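You operate a simulated robot arm through the tools that you are given. There is no shell and no other tool. Be economical: measure what you need, move in short steps, check, and stop when the job is done.

Carry out the task below with a simulated robot arm. There is one attempt and no reset: what you move stays moved.

## Task
Finish the test on the rig: pressure off, sort the cap by its result, plug the port.
Fine: release open before the collar is freed; a drop over 0.3 bar goes to the MEND tray, else READY; tighten the collar on the steel plug.

The check looks at the end state, three seconds after you hand in, the way a careful person would. Anything else that was tipped, shoved, dropped, spilled or broken makes it a failure. Lids that push on must go on centred and level and be pressed home; caps that screw on are set level and turned clockwise until they are tight.

## Robot
A 6-joint arm with a two-finger parallel gripper, fixed in place. Base frame: the origin is at the foot of the arm, x ahead of it, y to its left, z up; the work surface is at about z = 80. Units: cm, degrees, N and s.
With the tool pointing down near the work surface it reaches from about 26 to 68 cm from the base axis. Its first joint turns from -66.0 to 66.0 degrees. Payload 2.9 kg.
The tool frame sits at the grasp point between the pads (the TCP): z along the fingers, y along the line on which they close. The tips reach 3 cm beyond it. The gripper opens to 11 cm. The fingers are 2 cm wide and 1 cm thick; the gripper's body (4.8 by 11.2 cm) begins 5.5 cm behind the TCP.
Orientation is that of the tool frame in the base frame, as a unit quaternion [w, x, y, z]. With the fingers straight down and closing along the base's y, the tool's x points along the base's -x, its y along +y and its z along -z.

## Interface
- The arm moves only by the tool servo_tool. Its argument "commands" is a list of rows, each a list of 6 numbers: the shift along the tool's x, y, z in cm, then the turn, a rotation vector about the tool's x, y, z in degrees. In form: [[tx, ty, tz, ax, ay, az], ...]. A call has 1 to 20 rows; each row is the pose to reach, as a shift and turn from the pose commanded when the call began, along the tool's axes at that moment. "fingers" is the opening, from 0 (shut) to 1 (fully open), set as the call begins (left out, the last holds). Rows are played at 5 a second. More than 5 cm and 8.6 degrees between two rows, or a gripper value outside its range, and nothing of the call is played. A pose out of reach is approached as far as the arm can. The call stops where the force on the tool passes 50 N (or 10 N more than at its start, if that is more) or the arm is blocked; 0.2 s more then pass. Each finger travels about 10.8 cm/s and halts on what it meets, pressing with about 41 N; the grip force reading is that of the motor and also rises with nothing between the fingers. The clock runs only during rows and for 0.2 s after the last one: add rows that repeat a pose to give the fingers time. The reply holds the time, the measured pose of the TCP, the force on the tool along the base axes, the opening and the grip force, in the units named above and with some noise.
- Cameras (640 x 400 px; columns grow to the right, rows downward): "scene" is fixed at [9.6, 42.62, 137.74]; the picture's right is [-0.72, -0.69, 0.00], its down [-0.45, 0.47, -0.76] and it looks along [0.53, -0.55, -0.65] (base axes); focal length 285 px, centre (320, 200). "wrist" rides on the gripper at [7.2, 1.7, -10.3] in the tool frame; the picture's right is [-0.23, 0.97, 0.00], its down [-0.76, -0.18, -0.62] and it looks along [-0.61, -0.14, 0.78] (tool axes); focal length 222 px, centre (320, 200). There is no depth. A picture from a camera that has moved, and an enlarged one, comes with that camera's place and axes in the base frame and with its lens. The place of the scene camera against the robot may be out by one fixed shift of up to 2.5 cm in any direction.
- get_image(camera): a new picture of that camera. The clock stands still meanwhile.
- enlarge(camera, box): a new picture of the part [left, top, right, bottom] of that camera's present view, enlarged. The clock stands still meanwhile.
- close_job(): hands the job in; it is judged then, once.

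Work in short steps. Places have to be worked out from the pictures, the camera data and where the tool is seen: move nearer, look again, correct. Check each grasp and each placing, and mend what went wrong. You have 120 turns and 84 pictures in all, those below and enlarged ones among them. Open the gripper and draw the arm clear of the work before you hand the job in, unless the task says otherwise; then end with one line.

The tools are called after "Emit:" as name(argument=value, ...) on one line, values as JSON. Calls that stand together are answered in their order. servo_tool: Moves the arm, as the interface text tells. Its arguments: {"type":"object","properties":{"commands":{"type":"array","items":{"type":"array","items":{"type":"number"}}},"fingers":{"type":"number"}},"required":["commands"]} The other tools are called the same way: get_image (camera) takes a picture; enlarge (camera, box) takes an enlarged picture of a part of a camera's view; close_job () hands the job in.

At the start:

```text
t: 0.0
ee_pos: [38.78, 4.67, 117.56]
orientation: [0.0, 0.0, 1.0, 0.0]
ft_force: [-0.2, 0.2, -0.3]
finger_gap: 10.99
grip_force: 0.0
```

scene: 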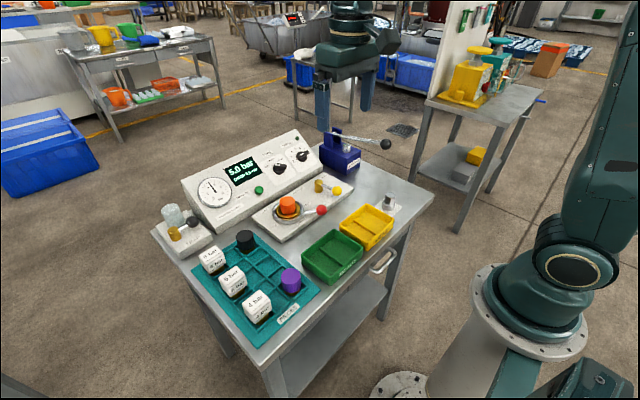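
wrist: 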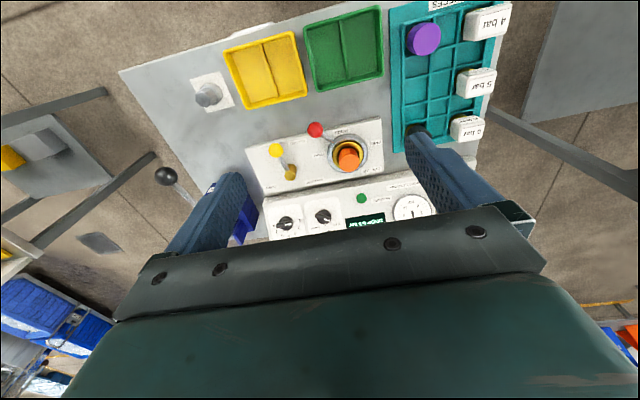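

I see a test panel, a rig with an orange cap in a collar, a yellow and a red lever, trays and a steel plug. I'll enlarge the key parts to read the labels.

Emit:
enlarge(camera="scene", box=[180, 120, 340, 220])

Emit:
enlarge(camera="scene", box=[240, 160, 400, 260])

Emit:
enlarge(camera="wrist", box=[180, 0, 500, 200])

Emit:
enlarge(camera="wrist", box=[240, 100, 440, 225])

```text
4.00 times, centred on (260, 170) of scene
camera zoom: at [9.6, 42.62, 137.74], right [-0.72, -0.69, 0.0], down [-0.45, 0.47, -0.76], along [0.53, -0.55, -0.65], focal length 1141 px, centre (560, 320)
```

zoom: 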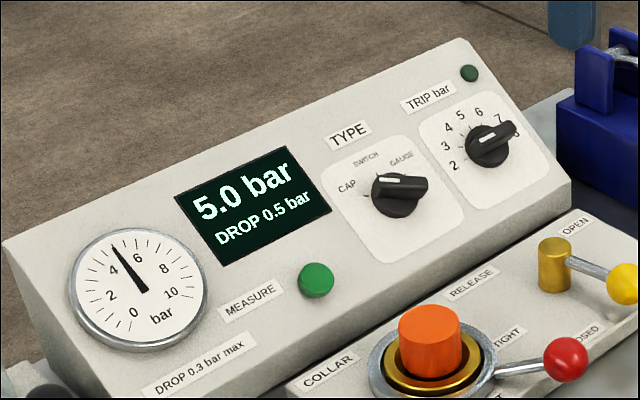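

```text
4.00 times, centred on (320, 210) of scene
camera zoom: at [9.6, 42.62, 137.74], right [-0.72, -0.69, 0.0], down [-0.45, 0.47, -0.76], along [0.53, -0.55, -0.65], focal length 1141 px, centre (320, 160)
```

zoom: 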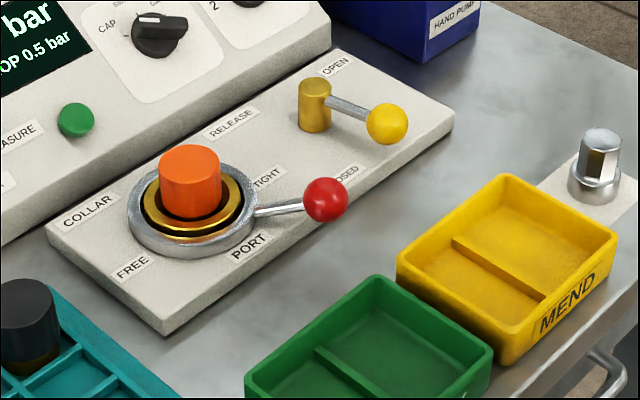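

```text
2.00 times, centred on (340, 100) of wrist
camera zoom: at [31.69, 6.23, 128.02], right [0.23, 0.97, 0.0], down [0.76, -0.18, 0.62], along [0.61, -0.14, -0.78], focal length 444 px, centre (280, 400)
```

zoom: 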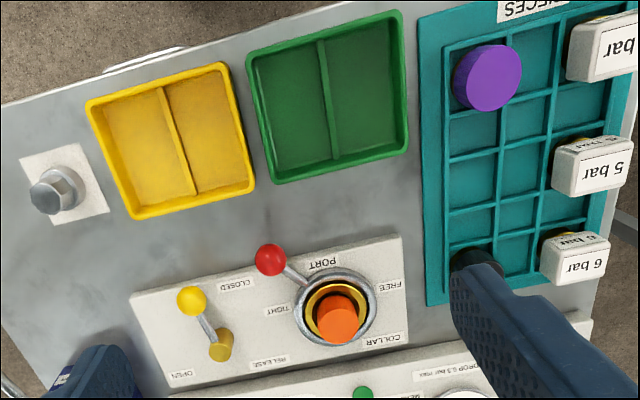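

```text
3.20 times, centred on (340, 162) of wrist
camera zoom: at [31.69, 6.23, 128.02], right [0.23, 0.97, 0.0], down [0.76, -0.18, 0.62], along [0.61, -0.14, -0.78], focal length 711 px, centre (256, 320)
```

zoom: 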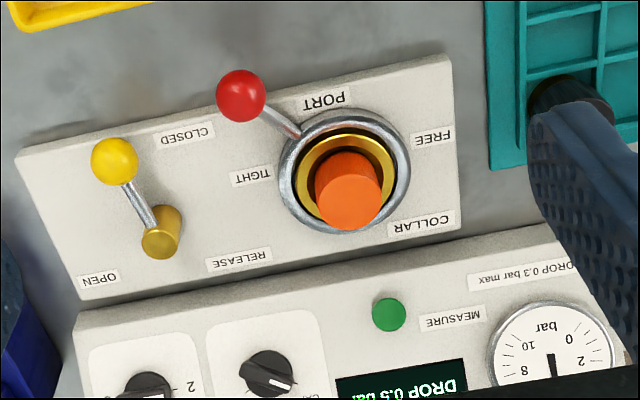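

The display reads 5.0 bar with a drop of 0.5 bar, so the cap belongs in MEND (yellow). I'll lower the tool for a closer look at the levers and their labels.

Emit:
servo_tool(commands=[[0, -2, 4, 0, 0, 0], [0, -4, 8, 0, 0, 0], [0, -5, 12, 0, 0, 0], [0, -5, 16, 0, 0, 0], [0, -5, 16, 0, 0, 0]])

Emit:
get_image(camera="wrist")

```text
t: 1.2
ee_pos: [38.93, -0.5, 101.49]
orientation: [0.0, 0.0, 1.0, 0.0]
ft_force: [-0.3, 0.2, 0.7]
finger_gap: 10.99
grip_force: 0.0
```

```text
77 pictures are left
camera wrist: at [31.78, 1.21, 111.86], right [0.23, 0.97, 0.0], down [0.76, -0.18, 0.62], along [0.61, -0.14, -0.78], focal length 222 px, centre (320, 200)
```

wrist: 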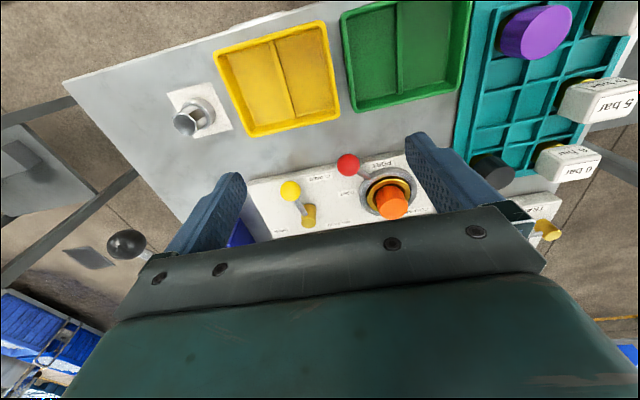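

Emit:
enlarge(camera="wrist", box=[240, 130, 440, 255])

Emit:
enlarge(camera="wrist", box=[150, 10, 350, 135])

```text
3.20 times, centred on (340, 192) of wrist
camera zoom: at [31.78, 1.21, 111.86], right [0.23, 0.97, 0.0], down [0.76, -0.18, 0.62], along [0.61, -0.14, -0.78], focal length 711 px, centre (256, 224)
```

zoom: 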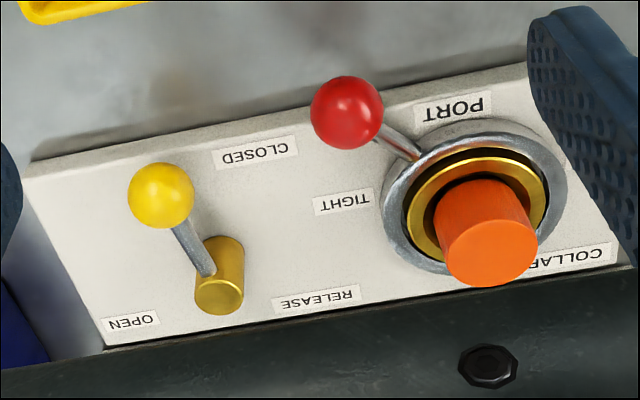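

```text
3.20 times, centred on (250, 72) of wrist
camera zoom: at [31.78, 1.21, 111.86], right [0.23, 0.97, 0.0], down [0.76, -0.18, 0.62], along [0.61, -0.14, -0.78], focal length 711 px, centre (544, 608)
```

zoom: 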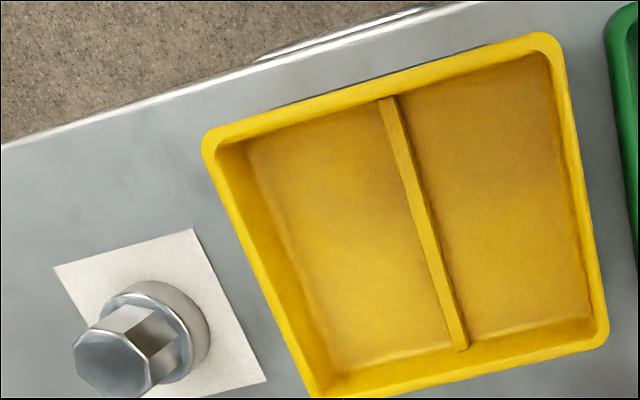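

Triangulating from the two views gives the yellow ball at about (50.2,-7.6,84.7) on a post at (56.8,-6.5), the red ball at (48.1,1.6,84.2), and the cap axis at (56.2,7.1) with its top at z≈86. I'll shut the fingers and move to the +y side of the yellow ball, above it for now.

Emit:
servo_tool(commands=[[-3, -1, 2, 0, 0, 0], [-6, -2, 4, 0, 0, 0], [-9, -3, 6, 0, 0, 0], [-12.35, -3.6, 8, 0, 0, 0], [-12.35, -3.6, 10, 0, 0, 0], [-12.35, -3.6, 10, 0, 0, 0]], fingers=0)

Emit:
enlarge(camera="scene", box=[240, 110, 400, 210])

Emit:
get_image(camera="wrist")

```text
t: 2.6
ee_pos: [51.36, -4.22, 91.71]
orientation: [0.0, 0.0, 1.0, 0.0]
ft_force: [-0.8, 0.9, 0.7]
finger_gap: 0.0
grip_force: 37.7
```

```text
4.00 times, centred on (320, 160) of scene
camera zoom: at [9.6, 42.62, 137.74], right [-0.72, -0.69, 0.0], down [-0.45, 0.47, -0.76], along [0.53, -0.55, -0.65], focal length 1141 px, centre (320, 360)
```

zoom: 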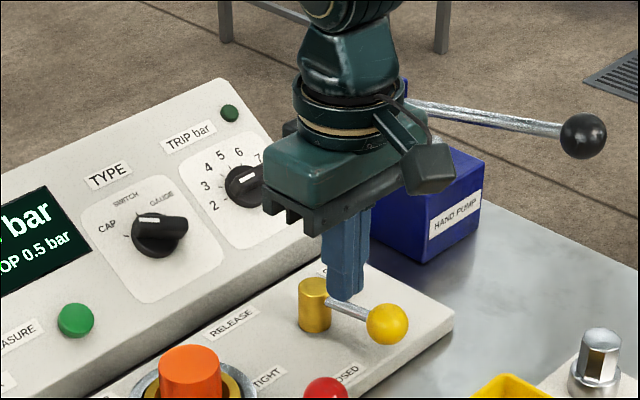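

```text
73 pictures are left
camera wrist: at [44.06, -2.51, 102.16], right [0.23, 0.97, 0.0], down [0.76, -0.18, 0.62], along [0.61, -0.14, -0.78], focal length 222 px, centre (320, 200)
```

wrist: 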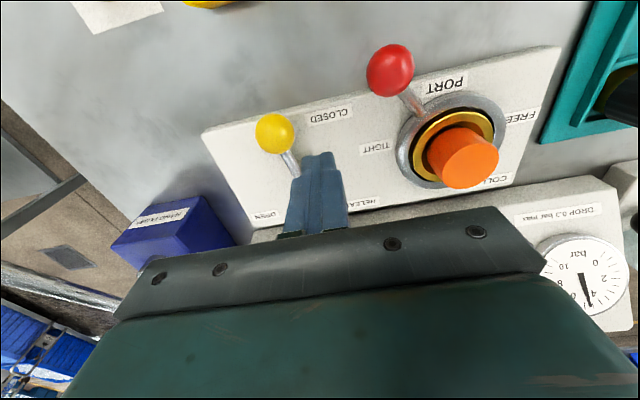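

The finger sits clear beside the lever. The rod is a better push point than the ball, since it keeps the gripper body away from the pump handle, so I'll descend next to the rod on its +y side.

Emit:
servo_tool(commands=[[-2.1, 0.3, 0, 0, 0, 0], [-2.1, 0.3, 2.7, 0, 0, 0], [-2.1, 0.3, 5.3, 0, 0, 0], [-2.1, 0.3, 5.3, 0, 0, 0]])

Emit:
enlarge(camera="scene", box=[260, 140, 380, 215])

```text
t: 3.6
ee_pos: [53.41, -3.82, 86.38]
orientation: [0.0, 0.0, 1.0, 0.0]
ft_force: [-1.1, 0.4, 0.2]
finger_gap: 0.04
grip_force: 38.4
```

```text
5.33 times, centred on (320, 178) of scene
camera zoom: at [9.6, 42.62, 137.74], right [-0.72, -0.69, 0.0], down [-0.45, 0.47, -0.76], along [0.53, -0.55, -0.65], focal length 1521 px, centre (320, 320)
```

zoom: 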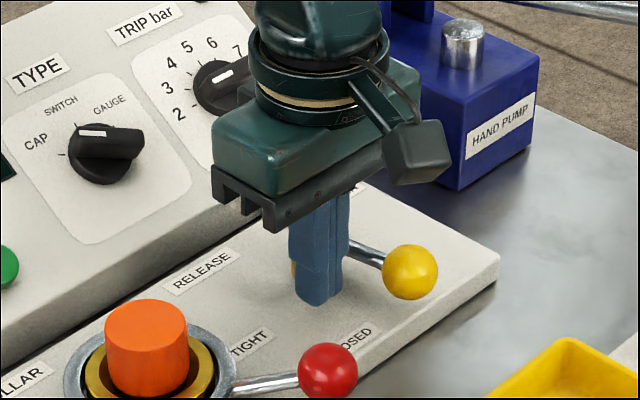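

The fingers are beside the rod at the right height. I'll sweep along the arc to turn the release lever toward OPEN.

Emit:
servo_tool(commands=[[0.1, -1.0, 0, 0, 0, 0], [0.12, -1.7, 0, 0, 0, 0], [0.25, -2.25, 0, 0, 0, 0], [0.33, -2.8, 0, 0, 0, 0], [0.25, -3.4, 0, 0, 0, 0], [0.1, -4.0, 0, 0, 0, 0], [-0.25, -4.6, 0, 0, 0, 0], [-0.67, -5.17, 0, 0, 0, 0], [-1.1, -5.5, 0, 0, 0, 0], [-1.6, -5.8, 0, 0, 0, 0], [-1.6, -5.8, 0, 0, 0, 0]])

Emit:
enlarge(camera="scene", box=[180, 110, 380, 235])

```text
t: 6.0
ee_pos: [54.99, -9.59, 86.34]
orientation: [-0.001, -0.001, 1.0, 0.0]
ft_force: [-4.9, 2.1, 0.9]
finger_gap: 0.01
grip_force: 38.3
```

```text
3.20 times, centred on (280, 172) of scene
camera zoom: at [9.59, 42.63, 137.74], right [-0.72, -0.69, 0.0], down [-0.45, 0.47, -0.76], along [0.53, -0.55, -0.65], focal length 913 px, centre (448, 288)
```

zoom: 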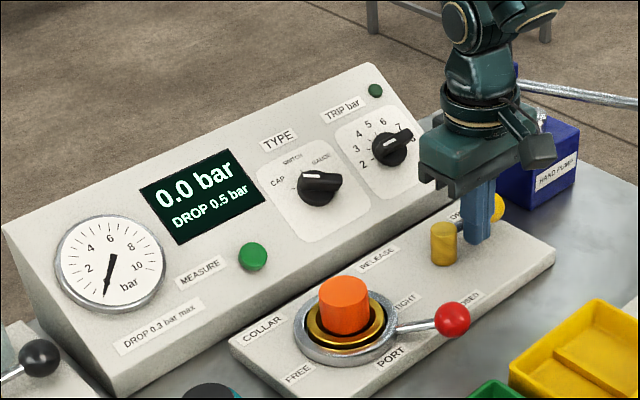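

Pressure now reads 0.0 bar. I'll push a little further to bring the lever to its OPEN stop.

Emit:
servo_tool(commands=[[-0.4, -0.2, 0, 0, 0, 0], [-0.8, -0.35, 0, 0, 0, 0], [-1.2, -0.4, 0, 0, 0, 0], [-1.2, -0.4, 0, 0, 0, 0]])

```text
t: 6.6
ee_pos: [55.06, -9.68, 86.15]
orientation: [-0.016, -0.001, 1.0, 0.003]
ft_force: [-7.5, 0.0, 2.4]
finger_gap: 0.0
grip_force: 38.1
stopped in row 3: the force on the tool passed its limit (the readings are from after the stop); the commanded pose is now the measured one
```

The lever is at its stop. I'll back off, level the tool and rise straight up.

Emit:
servo_tool(commands=[[1.2, 0.5, 0, 0, 0, 0], [1.2, 0.5, -3, 0, 0, 0], [1.2, 0.5, -6, 0, 0, 0], [1.2, 0.5, -6, 0, 0, 0]])

Emit:
get_image(camera="wrist")

```text
t: 7.6
ee_pos: [54.01, -9.1, 92.14]
orientation: [-0.013, 0.0, 1.0, 0.002]
ft_force: [0.2, -1.2, 0.4]
finger_gap: 0.0
grip_force: 37.4
```

```text
70 pictures are left
camera wrist: at [47.07, -7.55, 102.73], right [0.23, 0.97, 0.0], down [0.78, -0.18, 0.6], along [0.59, -0.14, -0.8], focal length 222 px, centre (320, 200)
```

wrist: 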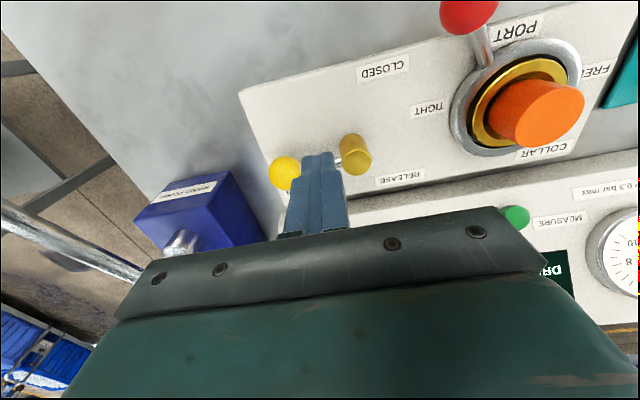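

The yellow lever is fully open. I'll correct the 1.5° tilt and move above the −y side of the red rod.

Emit:
servo_tool(commands=[[0.4, 3, 0, 0, -1.5, 0], [0.8, 6, 0, 0, -1.5, 0], [1.5, 10, 0, 0, -1.5, 0], [1.5, 10, 0, 0, -1.5, 0]])

Emit:
get_image(camera="wrist")

```text
t: 8.6
ee_pos: [52.67, 0.91, 92.19]
orientation: [0.0, -0.001, 1.0, 0.002]
ft_force: [-0.2, 0.3, -0.7]
finger_gap: 0.0
grip_force: 38.4
```

```text
69 pictures are left
camera wrist: at [45.33, 2.5, 102.56], right [0.23, 0.97, 0.01], down [0.76, -0.18, 0.62], along [0.61, -0.14, -0.78], focal length 222 px, centre (320, 200)
```

wrist: 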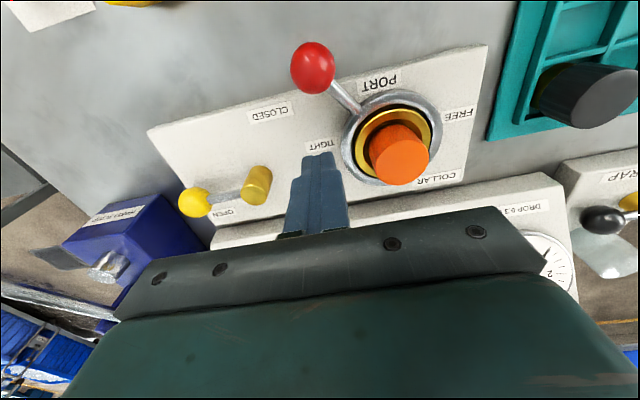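

The yellow lever rests at OPEN. The fingers are above the spot beside the red rod, so I'll descend there.

Emit:
servo_tool(commands=[[0, 0, 3, 0, 0, 0], [0, 0, 6.2, 0, 0, 0], [0, 0, 6.2, 0, 0, 0]])

Emit:
enlarge(camera="scene", box=[240, 150, 380, 238])

```text
t: 9.4
ee_pos: [52.54, 0.82, 86.12]
orientation: [0.0, -0.001, 1.0, 0.003]
ft_force: [0.5, -0.1, -0.4]
finger_gap: 0.0
grip_force: 37.3
```

```text
4.55 times, centred on (310, 194) of scene
camera zoom: at [9.6, 42.62, 137.74], right [-0.72, -0.69, 0.0], down [-0.45, 0.47, -0.76], along [0.53, -0.55, -0.65], focal length 1297 px, centre (366, 227)
```

zoom: 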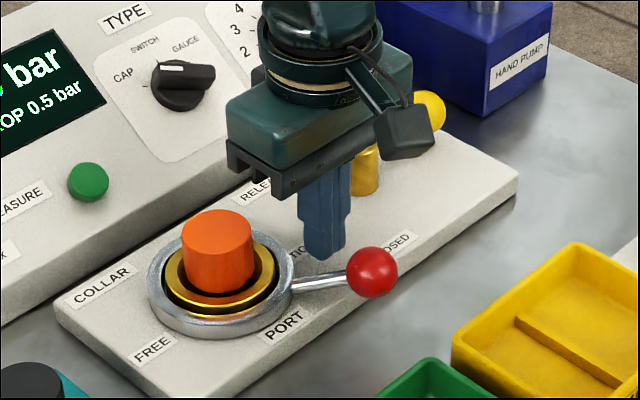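

The fingers are positioned well next to the rod. I'll sweep the collar lever toward FREE in small steps.

Emit:
servo_tool(commands=[[0.5, 0.8, 0, 0, 0, 0], [0.7, 1.13, 0, 0, 0, 0], [1.1, 1.6, 0, 0, 0, 0], [1.5, 2.0, 0, 0, 0, 0], [1.85, 2.5, 0, 0, 0, 0], [2.2, 2.98, 0, 0, 0, 0], [2.55, 3.9, 0, 0, 0, 0], [2.85, 4.85, 0, 0, 0, 0], [2.95, 5.6, 0, 0, 0, 0], [3.05, 6.34, 0, 0, 0, 0], [2.9, 7.3, 0, 0, 0, 0], [2.75, 8.39, 0, 0, 0, 0], [2.75, 8.39, 0, 0, 0, 0]])

Emit:
enlarge(camera="scene", box=[220, 150, 380, 250])

```text
t: 12.2
ee_pos: [49.74, 9.02, 86.04]
orientation: [-0.002, 0.001, 1.0, 0.001]
ft_force: [-5.9, -17.3, 3.1]
finger_gap: 0.0
grip_force: 37.5
```

```text
4.00 times, centred on (300, 200) of scene
camera zoom: at [9.58, 42.59, 137.75], right [-0.72, -0.69, 0.0], down [-0.45, 0.47, -0.76], along [0.53, -0.55, -0.65], focal length 1141 px, centre (400, 200)
```

zoom: 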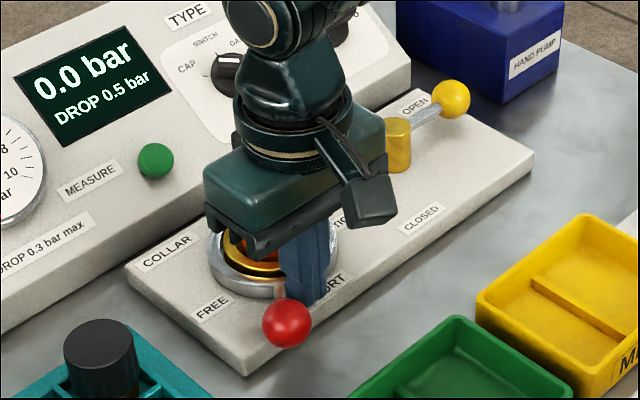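

The lever follows and isn't at a stop yet. I'll keep sweeping along the arc until it reaches the FREE stop.

Emit:
servo_tool(commands=[[-0.4, 0.9, 0, 0, 0, 0], [-0.9, 1.8, 0, 0, 0, 0], [-1.5, 2.5, 0, 0, 0, 0], [-2.15, 3.2, 0, 0, 0, 0], [-3.0, 3.7, 0, 0, 0, 0], [-3.85, 4.1, 0, 0, 0, 0], [-3.85, 4.1, 0, 0, 0, 0]])

Emit:
enlarge(camera="scene", box=[220, 150, 380, 250])

```text
t: 12.7
ee_pos: [49.71, 8.94, 86.07]
orientation: [-0.009, 0.011, 1.0, -0.006]
ft_force: [-6.4, -7.3, 4.9]
finger_gap: 0.0
grip_force: 37.8
stopped in row 2: the force on the tool passed its limit (the readings are from after the stop); the commanded pose is now the measured one
```

```text
4.00 times, centred on (300, 200) of scene
camera zoom: at [9.57, 42.61, 137.75], right [-0.72, -0.69, 0.0], down [-0.45, 0.47, -0.76], along [0.53, -0.55, -0.65], focal length 1141 px, centre (400, 200)
```

zoom: 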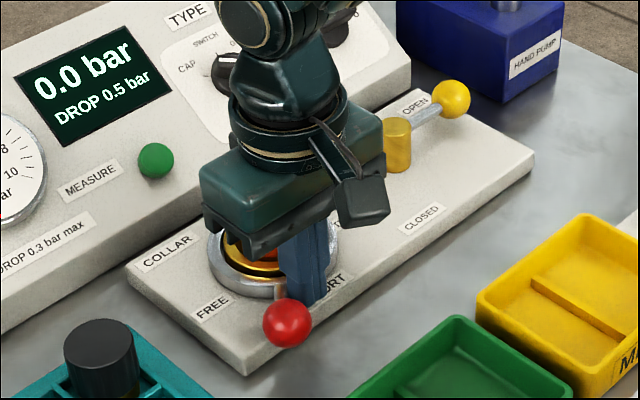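

The stop is reached at about 34° on the FREE side, mirroring the start. I'll back off, straighten the tool and rise.

Emit:
servo_tool(commands=[[0, -1.5, 0, -0.7, -1.0, -1.26], [0, -1.5, -4, -0.7, -1.0, -1.26], [0, -1.5, -8, -0.7, -1.0, -1.26], [4, -1.5, -11, -0.7, -1.0, -1.26], [4, -1.5, -11, -0.7, -1.0, -1.26]])

Emit:
get_image(camera="wrist")

```text
t: 13.8
ee_pos: [45.88, 7.79, 97.03]
orientation: [0.001, -0.003, 1.0, 0.001]
ft_force: [0.6, 0.0, 0.3]
finger_gap: 0.01
grip_force: 37.5
```

```text
65 pictures are left
camera wrist: at [38.59, 9.47, 107.5], right [0.22, 0.97, 0.0], down [0.76, -0.18, 0.62], along [0.61, -0.14, -0.78], focal length 222 px, centre (320, 200)
```

wrist: 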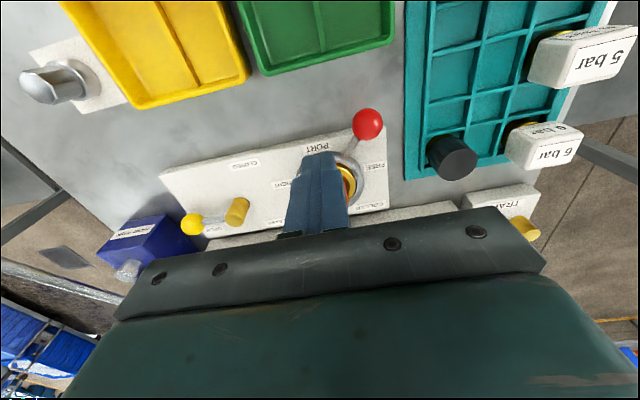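

The red lever is now on the FREE side. I'll open the fingers to about 6.6 cm and move above the cap.

Emit:
servo_tool(commands=[[-3, 0, 0, 0, 0, 0], [-7, -0.4, 1, 0, 0, 0], [-10.3, -0.7, 3, 0, 0, 0], [-10.3, -0.7, 5, 0, 0, 0], [-10.3, -0.7, 5, 0, 0, 0]], fingers=0.6)

Emit:
get_image(camera="wrist")

Emit:
enlarge(camera="scene", box=[230, 150, 350, 225])

```text
t: 15.1
ee_pos: [56.17, 7.22, 92.27]
orientation: [0.001, -0.003, 1.0, 0.001]
ft_force: [0.8, -0.6, -0.2]
finger_gap: 6.62
grip_force: 0.1
```

```text
64 pictures are left
camera wrist: at [48.88, 8.79, 102.52], right [0.22, 0.97, 0.0], down [0.76, -0.18, 0.62], along [0.61, -0.14, -0.78], focal length 222 px, centre (320, 200)
```

wrist: 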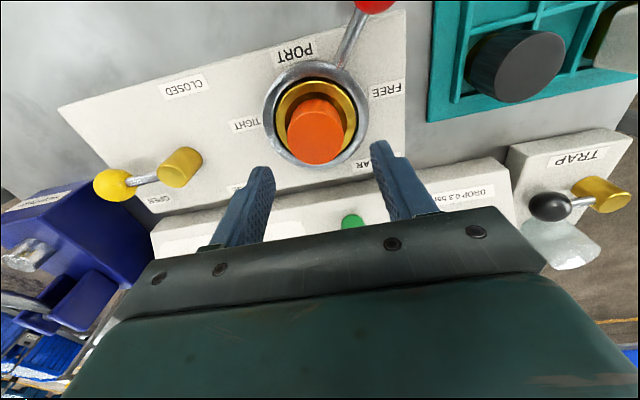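

```text
5.33 times, centred on (290, 188) of scene
camera zoom: at [9.6, 42.62, 137.74], right [-0.72, -0.69, 0.0], down [-0.45, 0.47, -0.76], along [0.53, -0.55, -0.65], focal length 1521 px, centre (480, 267)
```

zoom: 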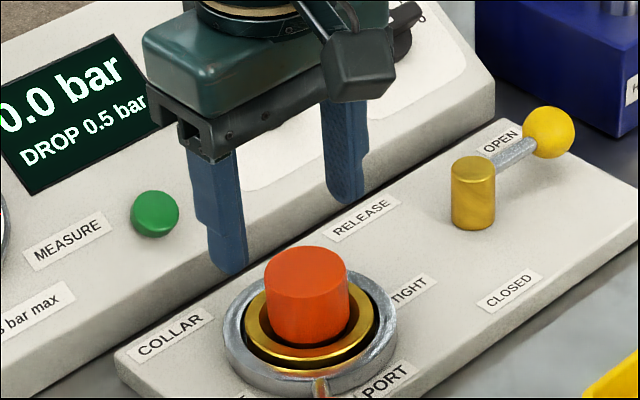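

The cap top appears at about (56.4,6.9,86). I'll correct slightly and descend around it, tips about 2 cm below its top.

Emit:
servo_tool(commands=[[-0.2, -0.3, 1, 0, 0, 0], [-0.2, -0.3, 3, 0, 0, 0], [-0.2, -0.3, 4.2, 0, 0, 0], [-0.2, -0.3, 5.0, 0, 0, 0], [-0.2, -0.3, 5.0, 0, 0, 0]])

Emit:
enlarge(camera="scene", box=[230, 160, 350, 235])

Emit:
enlarge(camera="wrist", box=[200, 80, 440, 230])

```text
t: 16.2
ee_pos: [56.49, 6.86, 87.02]
orientation: [0.001, -0.003, 1.0, 0.001]
ft_force: [0.5, -0.3, 0.4]
finger_gap: 6.59
grip_force: 0.1
```

```text
5.33 times, centred on (290, 198) of scene
camera zoom: at [9.6, 42.62, 137.74], right [-0.72, -0.69, 0.0], down [-0.45, 0.47, -0.76], along [0.53, -0.55, -0.65], focal length 1521 px, centre (480, 213)
```

zoom: 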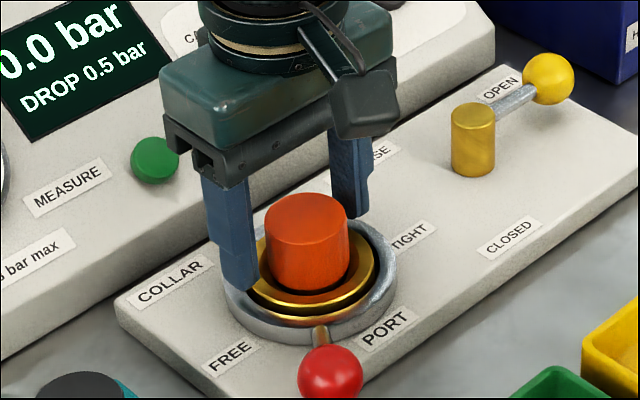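

```text
2.67 times, centred on (320, 155) of wrist
camera zoom: at [49.22, 8.46, 97.45], right [0.22, 0.97, 0.0], down [0.76, -0.18, 0.62], along [0.61, -0.14, -0.78], focal length 592 px, centre (320, 320)
```

zoom: 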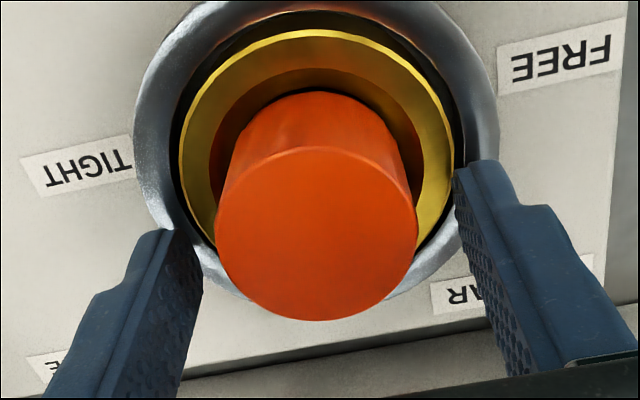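

The cap lies centred between the fingers in y and about 0.5 cm nearer in x. I'll correct that and close.

Emit:
servo_tool(commands=[[0.5, 0, 0, 0, 0, 0], [0.5, 0, 0.3, 0, 0, 0]])

Emit:
servo_tool(commands=[[0, 0, 0, 0, 0, 0], [0, 0, 0, 0, 0, 0], [0, 0, 0, 0, 0, 0], [0, 0, 0, 0, 0, 0]], fingers=0)

Emit:
enlarge(camera="scene", box=[230, 160, 350, 235])

```text
t: 16.9
ee_pos: [56.02, 6.97, 86.83]
orientation: [0.002, -0.003, 1.0, 0.0]
ft_force: [0.0, -0.3, 2.9]
finger_gap: 6.61
grip_force: 0.1
```

```text
t: 17.9
ee_pos: [56.04, 6.96, 86.79]
orientation: [0.002, -0.002, 1.0, 0.001]
ft_force: [1.3, -2.5, 5.3]
finger_gap: 4.08
grip_force: 40.9
```

```text
5.33 times, centred on (290, 198) of scene
camera zoom: at [9.59, 42.62, 137.74], right [-0.72, -0.69, 0.0], down [-0.45, 0.47, -0.76], along [0.53, -0.55, -0.65], focal length 1521 px, centre (480, 213)
```

zoom: 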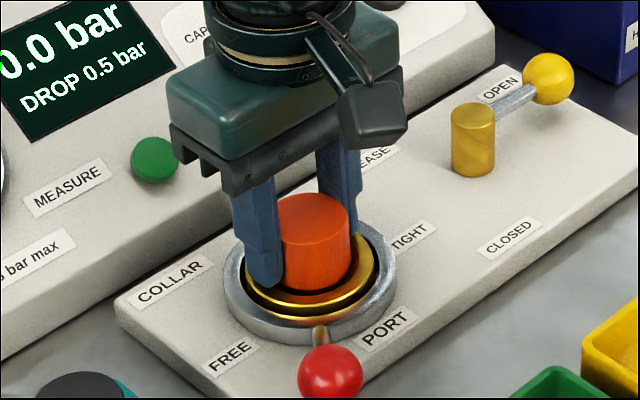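

The grip holds at a 4.1 cm gap. I'll lift the cap straight up slowly.

Emit:
servo_tool(commands=[[0, 0, -0.5, 0, 0, 0], [0, 0, -1.5, 0, 0, 0], [0, 0, -3, 0, 0, 0], [0, 0, -5, 0, 0, 0], [0, 0, -8, 0, 0, 0], [0, 0, -10, 0, 0, 0], [0, 0, -10, 0, 0, 0]])

Emit:
enlarge(camera="scene", box=[220, 110, 380, 210])

Emit:
get_image(camera="wrist")

```text
t: 19.4
ee_pos: [55.99, 6.81, 96.78]
orientation: [0.0, -0.002, 1.0, 0.001]
ft_force: [0.1, 0.1, -0.8]
finger_gap: 0.0
grip_force: 37.7
```

```text
4.00 times, centred on (300, 160) of scene
camera zoom: at [9.6, 42.62, 137.74], right [-0.72, -0.69, 0.0], down [-0.45, 0.47, -0.76], along [0.53, -0.55, -0.65], focal length 1141 px, centre (400, 360)
```

zoom: 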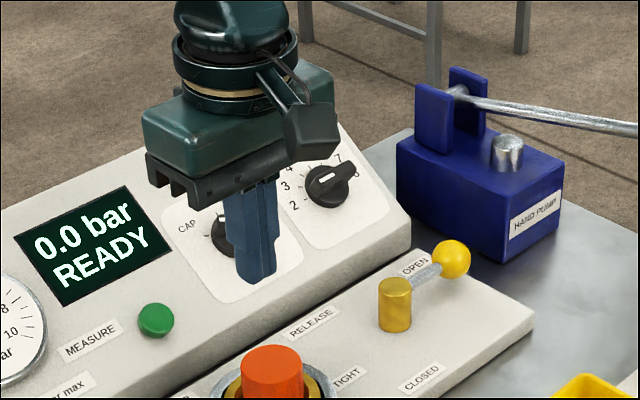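

```text
58 pictures are left
camera wrist: at [48.73, 8.44, 107.15], right [0.22, 0.97, 0.0], down [0.76, -0.18, 0.62], along [0.61, -0.14, -0.78], focal length 222 px, centre (320, 200)
```

wrist: 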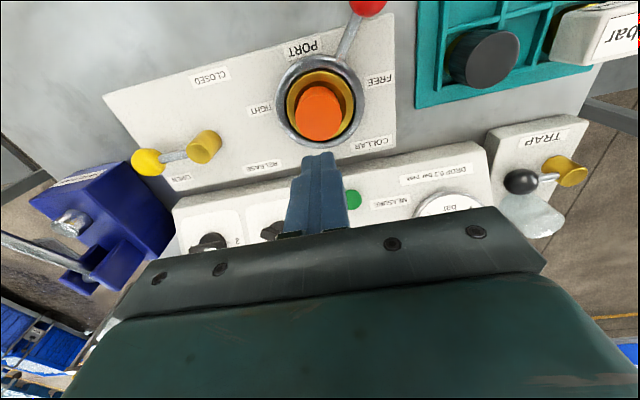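

The fingers came up empty: the cap slipped. I'll check the cap and collar state up close.

Emit:
enlarge(camera="wrist", box=[240, 0, 420, 160])

Emit:
enlarge(camera="scene", box=[230, 160, 350, 235])

```text
2.50 times, centred on (330, 80) of wrist
camera zoom: at [48.73, 8.44, 107.15], right [0.22, 0.97, 0.0], down [0.76, -0.18, 0.62], along [0.61, -0.14, -0.78], focal length 555 px, centre (295, 500)
```

zoom: 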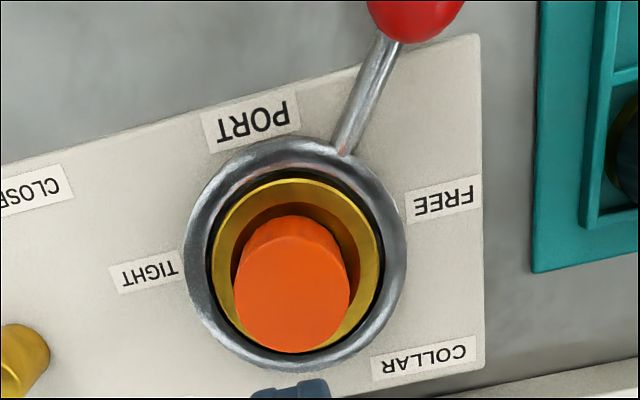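

```text
5.33 times, centred on (290, 198) of scene
camera zoom: at [9.6, 42.62, 137.74], right [-0.72, -0.69, 0.0], down [-0.45, 0.47, -0.76], along [0.53, -0.55, -0.65], focal length 1521 px, centre (480, 213)
```

zoom: 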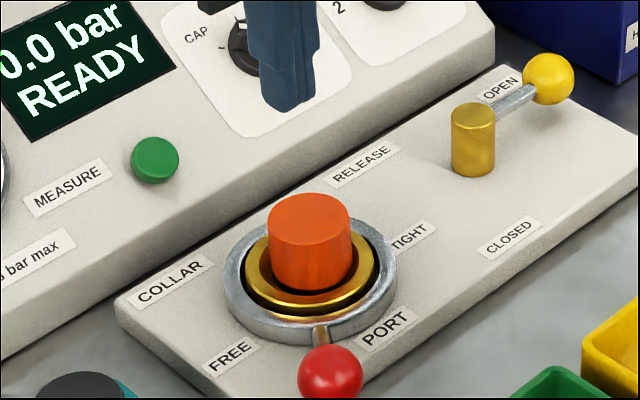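

The cap is still seated, with centre about (55.5,6.85) and top z≈86.4. I'll re-grip better centred and lift in tiny steps while watching the force.

Emit:
servo_tool(commands=[[0.5, 0, 0, 0, 0, 0], [0.5, 0, 0, 0, 0, 0], [0.5, 0, 4, 0, 0, 0], [0.5, 0, 8, 0, 0, 0], [0.5, 0, 9.8, 0, 0, 0], [0.5, 0, 9.8, 0, 0, 0]], fingers=0.55)

Emit:
servo_tool(commands=[[0, 0, 0, 0, 0, 0], [0, 0, 0, 0, 0, 0], [0, 0, 0, 0, 0, 0], [0, 0, 0, 0, 0, 0], [0, 0, 0, 0, 0, 0]], fingers=0)

Emit:
servo_tool(commands=[[0, 0, -0.2, 0, 0, 0], [0, 0, -0.4, 0, 0, 0], [0, 0, -0.5, 0, 0, 0]])

```text
t: 20.9
ee_pos: [55.5, 6.93, 86.82]
orientation: [0.0, -0.003, 1.0, 0.001]
ft_force: [0.4, -0.4, 0.6]
finger_gap: 6.04
grip_force: 0.1
```

```text
t: 22.1
ee_pos: [55.56, 7.02, 86.93]
orientation: [0.001, -0.002, 1.0, 0.001]
ft_force: [0.3, 0.7, -0.9]
finger_gap: 4.07
grip_force: 40.9
```

```text
t: 22.9
ee_pos: [55.53, 6.9, 87.57]
orientation: [0.001, -0.003, 1.0, 0.001]
ft_force: [0.9, 0.3, -1.4]
finger_gap: 4.13
grip_force: 41.2
```

The gap holds at 4.1 with almost no resistance. I'll rise a bit more and look at whether the cap comes along.

Emit:
servo_tool(commands=[[0, 0, -0.3, 0, 0, 0], [0, 0, -0.6, 0, 0, 0], [0, 0, -0.9, 0, 0, 0], [0, 0, -0.9, 0, 0, 0]])

Emit:
enlarge(camera="scene", box=[230, 160, 350, 235])

```text
t: 23.9
ee_pos: [55.43, 6.78, 88.41]
orientation: [0.001, -0.003, 1.0, 0.001]
ft_force: [0.2, -0.5, -0.5]
finger_gap: 4.05
grip_force: 41.1
```

```text
5.33 times, centred on (290, 198) of scene
camera zoom: at [9.6, 42.62, 137.74], right [-0.72, -0.69, 0.0], down [-0.45, 0.47, -0.76], along [0.53, -0.55, -0.65], focal length 1521 px, centre (480, 213)
```

zoom: 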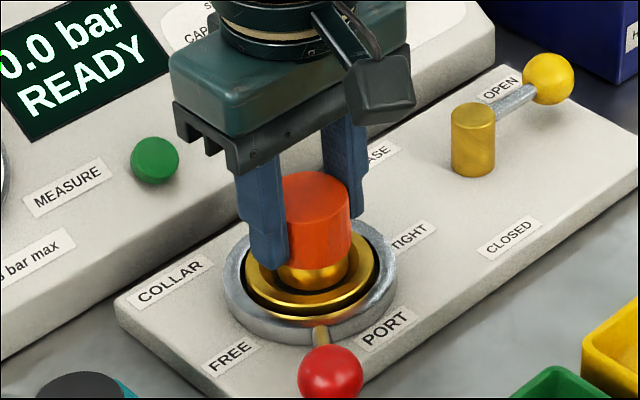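

The cap is rising, with its brass stem now visible. I'll continue the lift gently.

Emit:
servo_tool(commands=[[0, 0, -0.5, 0, 0, 0], [0, 0, -1, 0, 0, 0], [0, 0, -1.5, 0, 0, 0], [0, 0, -2, 0, 0, 0], [0, 0, -2.5, 0, 0, 0], [0, 0, -3, 0, 0, 0], [0, 0, -3, 0, 0, 0]])

Emit:
enlarge(camera="scene", box=[230, 145, 350, 220])

```text
t: 25.4
ee_pos: [55.43, 6.94, 91.36]
orientation: [0.001, -0.002, 1.0, 0.001]
ft_force: [0.1, -0.7, -1.4]
finger_gap: 4.07
grip_force: 40.9
```

```text
5.33 times, centred on (290, 182) of scene
camera zoom: at [9.6, 42.62, 137.74], right [-0.72, -0.69, 0.0], down [-0.45, 0.47, -0.76], along [0.53, -0.55, -0.65], focal length 1521 px, centre (480, 293)
```

zoom: 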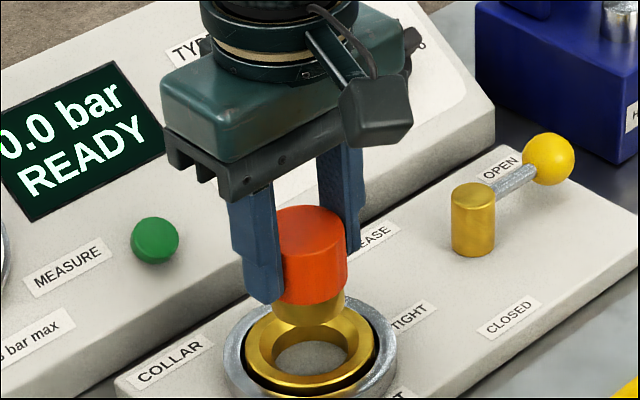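

The cap is out of the port. I'll raise it and carry it toward the right compartment of the yellow MEND tray, turning the gripper 90° on the way so the fingers lie along the compartment.

Emit:
servo_tool(commands=[[0, 0, -2, 0, 0, 0], [0, 0, -4, 0, 0, 0], [0, 0, -6, 0, 0, 0], [0, 0, -7, 0, 0, 0], [1.6, -0.8, -7, 0, 0, 7.5], [3.2, -1.5, -7, 0, 0, 15], [4.8, -2.2, -7, 0, 0, 22.5], [6.4, -3, -7, 0, 0, 30], [8, -3.7, -7, 0, 0, 37.5], [9.6, -4.4, -7, 0, 0, 45], [11.2, -5.2, -7, 0, 0, 52.5], [12.8, -5.9, -7, 0, 0, 60], [14.4, -6.6, -7, 0, 0, 67.5], [16, -7.4, -7, 0, 0, 75], [17.6, -8.1, -7, 0, 0, 82.5], [19.1, -8.8, -7, 0, 0, 90], [19.1, -8.8, -7, 0, 0, 90]])

Emit:
get_image(camera="scene")

Emit:
get_image(camera="wrist")

```text
t: 29.1
ee_pos: [36.48, -2.34, 98.33]
orientation: [0.0, 0.706, 0.708, 0.001]
ft_force: [-0.4, 0.2, -1.1]
finger_gap: 4.08
grip_force: 41.2
```

```text
53 pictures are left
```

scene: 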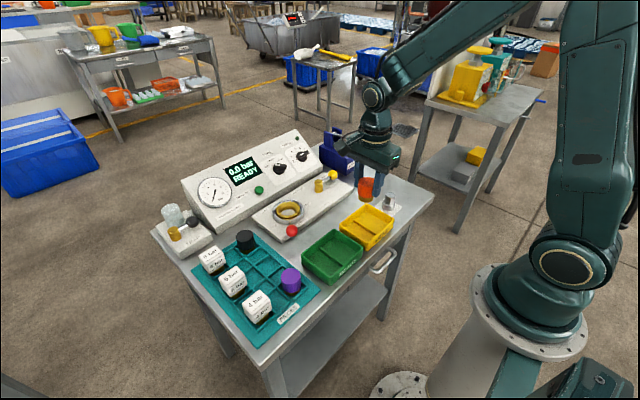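

```text
52 pictures are left
camera wrist: at [38.11, 5.0, 108.7], right [0.97, -0.22, 0.0], down [-0.18, -0.76, 0.62], along [-0.14, -0.61, -0.78], focal length 222 px, centre (320, 200)
```

wrist: 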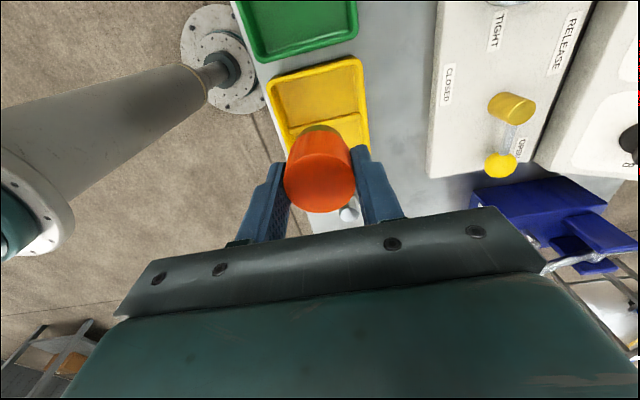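

The cap is held well and the tool is near the compartment centre (36.6,-1.9). I'll lower partway and check.

Emit:
servo_tool(commands=[[0.4, 0.1, 2, 0, 0, 0], [0.4, 0.1, 4, 0, 0, 0], [0.4, 0.1, 6, 0, 0, 0], [0.4, 0.1, 8, 0, 0, 0], [0.4, 0.1, 9, 0, 0, 0], [0.4, 0.1, 9, 0, 0, 0]])

Emit:
enlarge(camera="scene", box=[300, 150, 460, 250])

Emit:
enlarge(camera="wrist", box=[200, 20, 440, 230])

```text
t: 30.4
ee_pos: [36.65, -1.82, 89.41]
orientation: [0.0, 0.706, 0.709, 0.001]
ft_force: [0.0, -0.4, -2.4]
finger_gap: 4.07
grip_force: 41.2
```

```text
4.00 times, centred on (380, 200) of scene
camera zoom: at [9.6, 42.62, 137.74], right [-0.72, -0.69, 0.0], down [-0.45, 0.47, -0.76], along [0.53, -0.55, -0.65], focal length 1141 px, centre (80, 200)
```

zoom: 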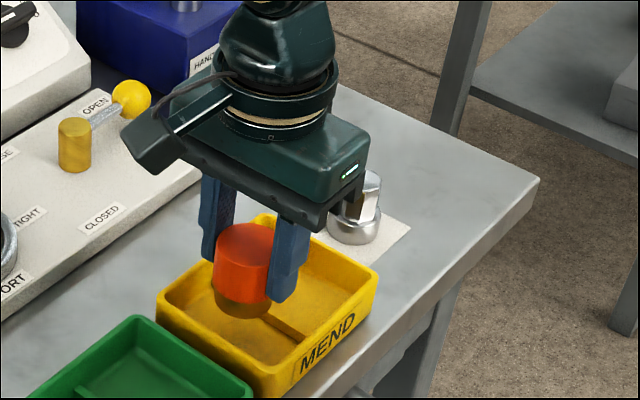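

```text
1.90 times, centred on (320, 125) of wrist
camera zoom: at [38.21, 5.44, 99.75], right [0.97, -0.22, 0.0], down [-0.18, -0.76, 0.62], along [-0.14, -0.61, -0.78], focal length 423 px, centre (320, 343)
```

zoom: 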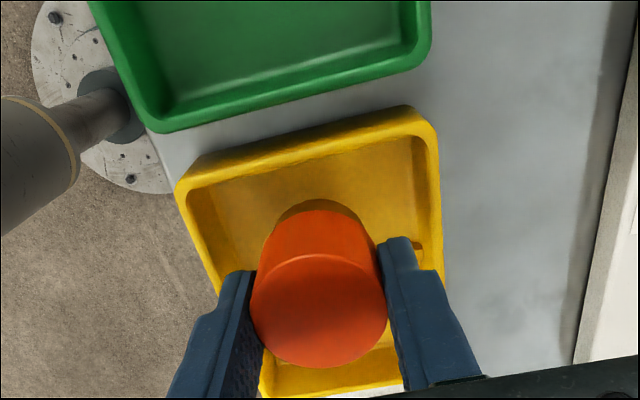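

The cap is centred over the compartment. I'll lower slowly until it touches the tray floor.

Emit:
servo_tool(commands=[[0, 0, 0.8, 0, 0, 0], [0, 0, 1.5, 0, 0, 0], [0, 0, 2.1, 0, 0, 0], [0, 0, 2.6, 0, 0, 0], [0, 0, 2.9, 0, 0, 0], [0, 0, 2.9, 0, 0, 0]])

Emit:
enlarge(camera="scene", box=[300, 160, 420, 235])

```text
t: 31.9
ee_pos: [36.61, -1.65, 86.59]
orientation: [-0.001, 0.705, 0.709, 0.002]
ft_force: [0.3, -0.9, -1.9]
finger_gap: 4.08
grip_force: 40.7
```

```text
5.33 times, centred on (360, 198) of scene
camera zoom: at [9.6, 42.62, 137.74], right [-0.72, -0.69, 0.0], down [-0.45, 0.47, -0.76], along [0.53, -0.55, -0.65], focal length 1521 px, centre (107, 213)
```

zoom: 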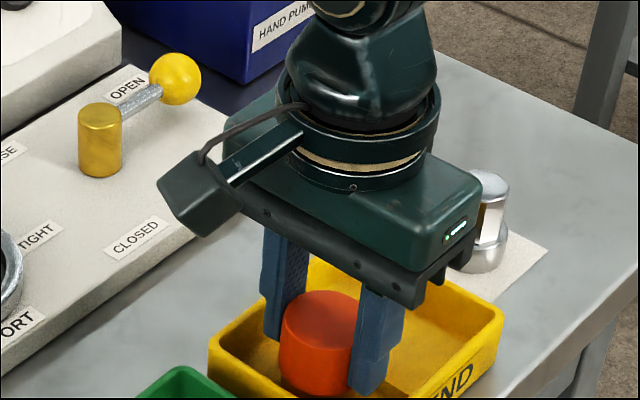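

No contact yet. I'll keep lowering in small steps.

Emit:
servo_tool(commands=[[0, 0, 0.25, 0, 0, 0], [0, 0, 0.5, 0, 0, 0], [0, 0, 0.7, 0, 0, 0], [0, 0, 0.7, 0, 0, 0]])

```text
t: 32.9
ee_pos: [36.64, -1.57, 85.74]
orientation: [-0.001, 0.705, 0.709, 0.001]
ft_force: [0.8, 0.1, -1.5]
finger_gap: 4.11
grip_force: 40.8
```

Emit:
servo_tool(commands=[[0, 0, 0.2, 0, 0, 0], [0, 0, 0.4, 0, 0, 0], [0, 0, 0.6, 0, 0, 0], [0, 0, 0.6, 0, 0, 0]])

Emit:
enlarge(camera="wrist", box=[200, 20, 440, 230])

```text
t: 33.9
ee_pos: [36.54, -1.53, 85.12]
orientation: [0.001, 0.706, 0.709, 0.003]
ft_force: [-1.1, 2.8, 31.4]
finger_gap: 4.07
grip_force: 41.7
```

```text
1.90 times, centred on (320, 125) of wrist
camera zoom: at [38.16, 5.61, 95.52], right [0.98, -0.22, 0.0], down [-0.18, -0.76, 0.62], along [-0.13, -0.61, -0.78], focal length 423 px, centre (320, 343)
```

zoom: 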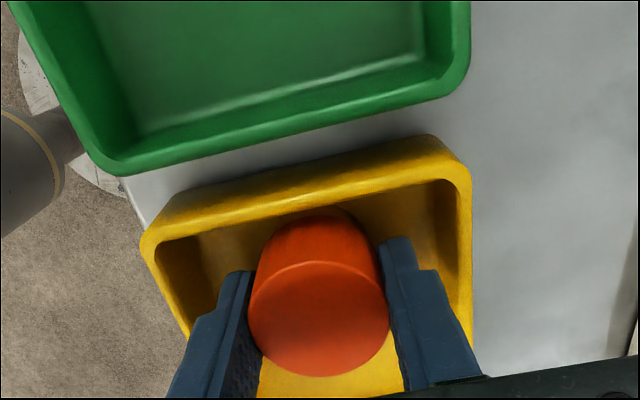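

The cap is on the floor at 31 N. I'll ease up slightly, then open the fingers a bit and rise.

Emit:
servo_tool(commands=[[0, 0, -0.25, 0, 0, 0], [0, 0, -0.25, 0, 0, 0]])

Emit:
servo_tool(commands=[[0, 0, 0, 0, 0, 0], [0, 0, 0, 0, 0, 0], [0, 0, -2, 0, 0, 0], [0, 0, -4, 0, 0, 0], [0, 0, -8, 0, 0, 0], [0, 0, -12, 0, 0, 0], [0, 0, -12, 0, 0, 0]], fingers=0.55)

Emit:
get_image(camera="wrist")

Emit:
enlarge(camera="scene", box=[300, 160, 460, 260])

```text
t: 34.5
ee_pos: [36.45, -1.63, 85.21]
orientation: [-0.001, 0.705, 0.709, 0.001]
ft_force: [0.0, -1.0, -0.8]
finger_gap: 4.06
grip_force: 40.9
```

```text
t: 36.0
ee_pos: [36.28, -1.72, 97.28]
orientation: [0.0, 0.705, 0.709, 0.002]
ft_force: [-0.2, 0.4, -1.2]
finger_gap: 6.02
grip_force: 0.0
```

```text
47 pictures are left
camera wrist: at [37.97, 5.52, 107.74], right [0.97, -0.22, 0.0], down [-0.18, -0.76, 0.62], along [-0.14, -0.61, -0.78], focal length 222 px, centre (320, 200)
```

wrist: 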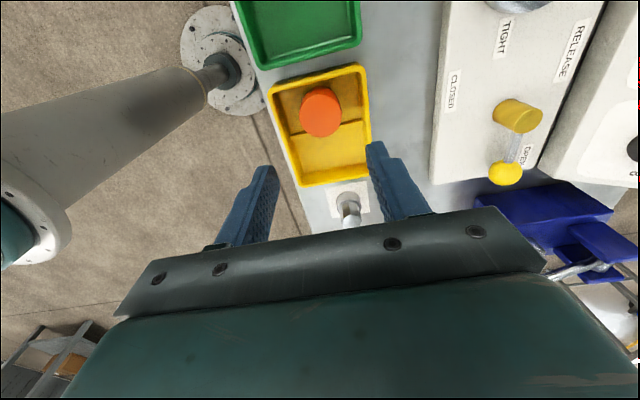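

```text
4.00 times, centred on (380, 210) of scene
camera zoom: at [9.6, 42.62, 137.74], right [-0.72, -0.69, 0.0], down [-0.45, 0.47, -0.76], along [0.53, -0.55, -0.65], focal length 1141 px, centre (80, 160)
```

zoom: 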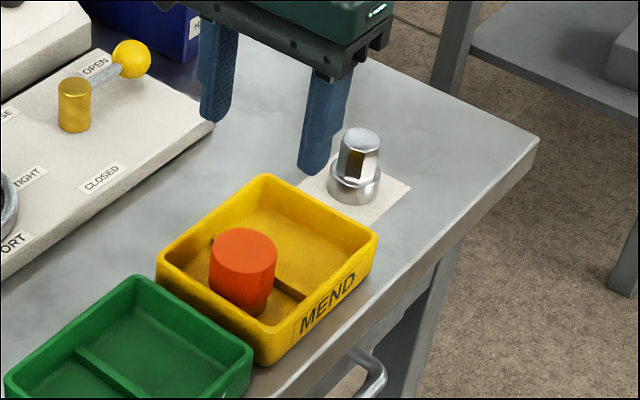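

The orange cap stands upright in the MEND tray. The steel plug is at about (37.3,-16.8) with its top around z 84.5, so I'll move closer for a good look.

Emit:
servo_tool(commands=[[-4, 0.4, 0, 0, 0, 0], [-8, 0.9, 0, 0, 0, 0], [-10.3, 0.9, 2, 0, 0, 0], [-10.3, 0.9, 4, 0, 0, 0], [-10.3, 0.9, 4, 0, 0, 0]])

Emit:
enlarge(camera="wrist", box=[220, 80, 420, 205])

Emit:
enlarge(camera="scene", box=[340, 170, 440, 232])

```text
t: 37.2
ee_pos: [37.39, -11.84, 93.47]
orientation: [0.0, 0.706, 0.709, 0.001]
ft_force: [0.8, 0.3, -0.8]
finger_gap: 6.05
grip_force: 0.0
```

```text
3.20 times, centred on (320, 142) of wrist
camera zoom: at [38.96, -4.7, 103.68], right [0.97, -0.22, 0.0], down [-0.18, -0.76, 0.62], along [-0.14, -0.61, -0.78], focal length 711 px, centre (320, 384)
```

zoom: 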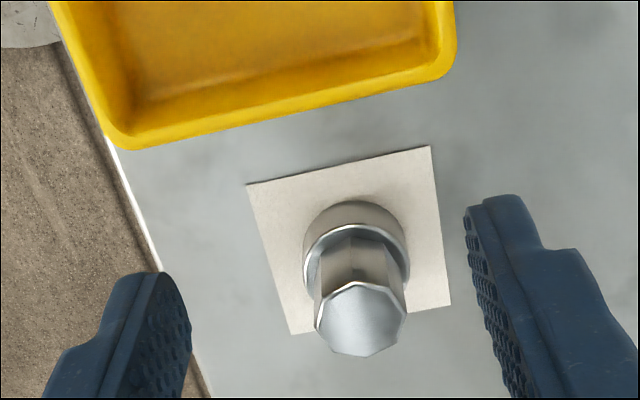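

```text
6.40 times, centred on (390, 201) of scene
camera zoom: at [9.6, 42.62, 137.74], right [-0.72, -0.69, 0.0], down [-0.45, 0.47, -0.76], along [0.53, -0.55, -0.65], focal length 1826 px, centre (-128, 194)
```

zoom: 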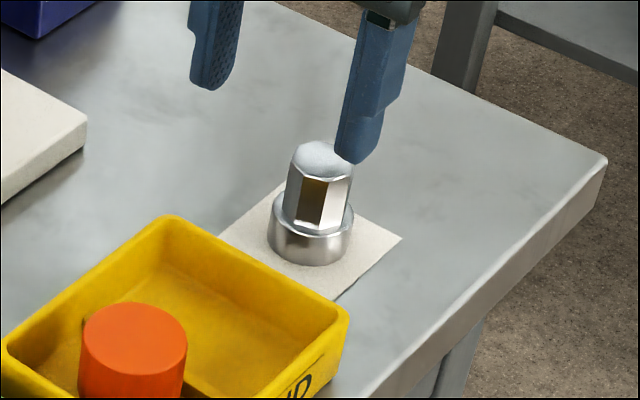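

The plug has a faceted head on a round base. I'll enlarge to find the direction of the flats.

Emit:
enlarge(camera="wrist", box=[305, 135, 361, 195])

```text
6.67 times, centred on (333, 165) of wrist
camera zoom: at [38.96, -4.7, 103.68], right [0.97, -0.22, 0.0], down [-0.18, -0.76, 0.62], along [-0.14, -0.61, -0.78], focal length 1481 px, centre (233, 433)
```

zoom: 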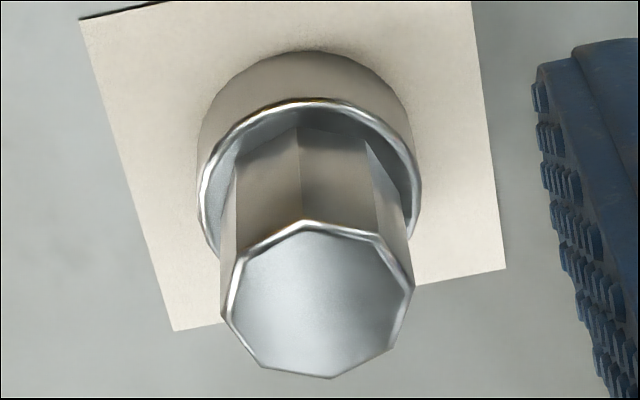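

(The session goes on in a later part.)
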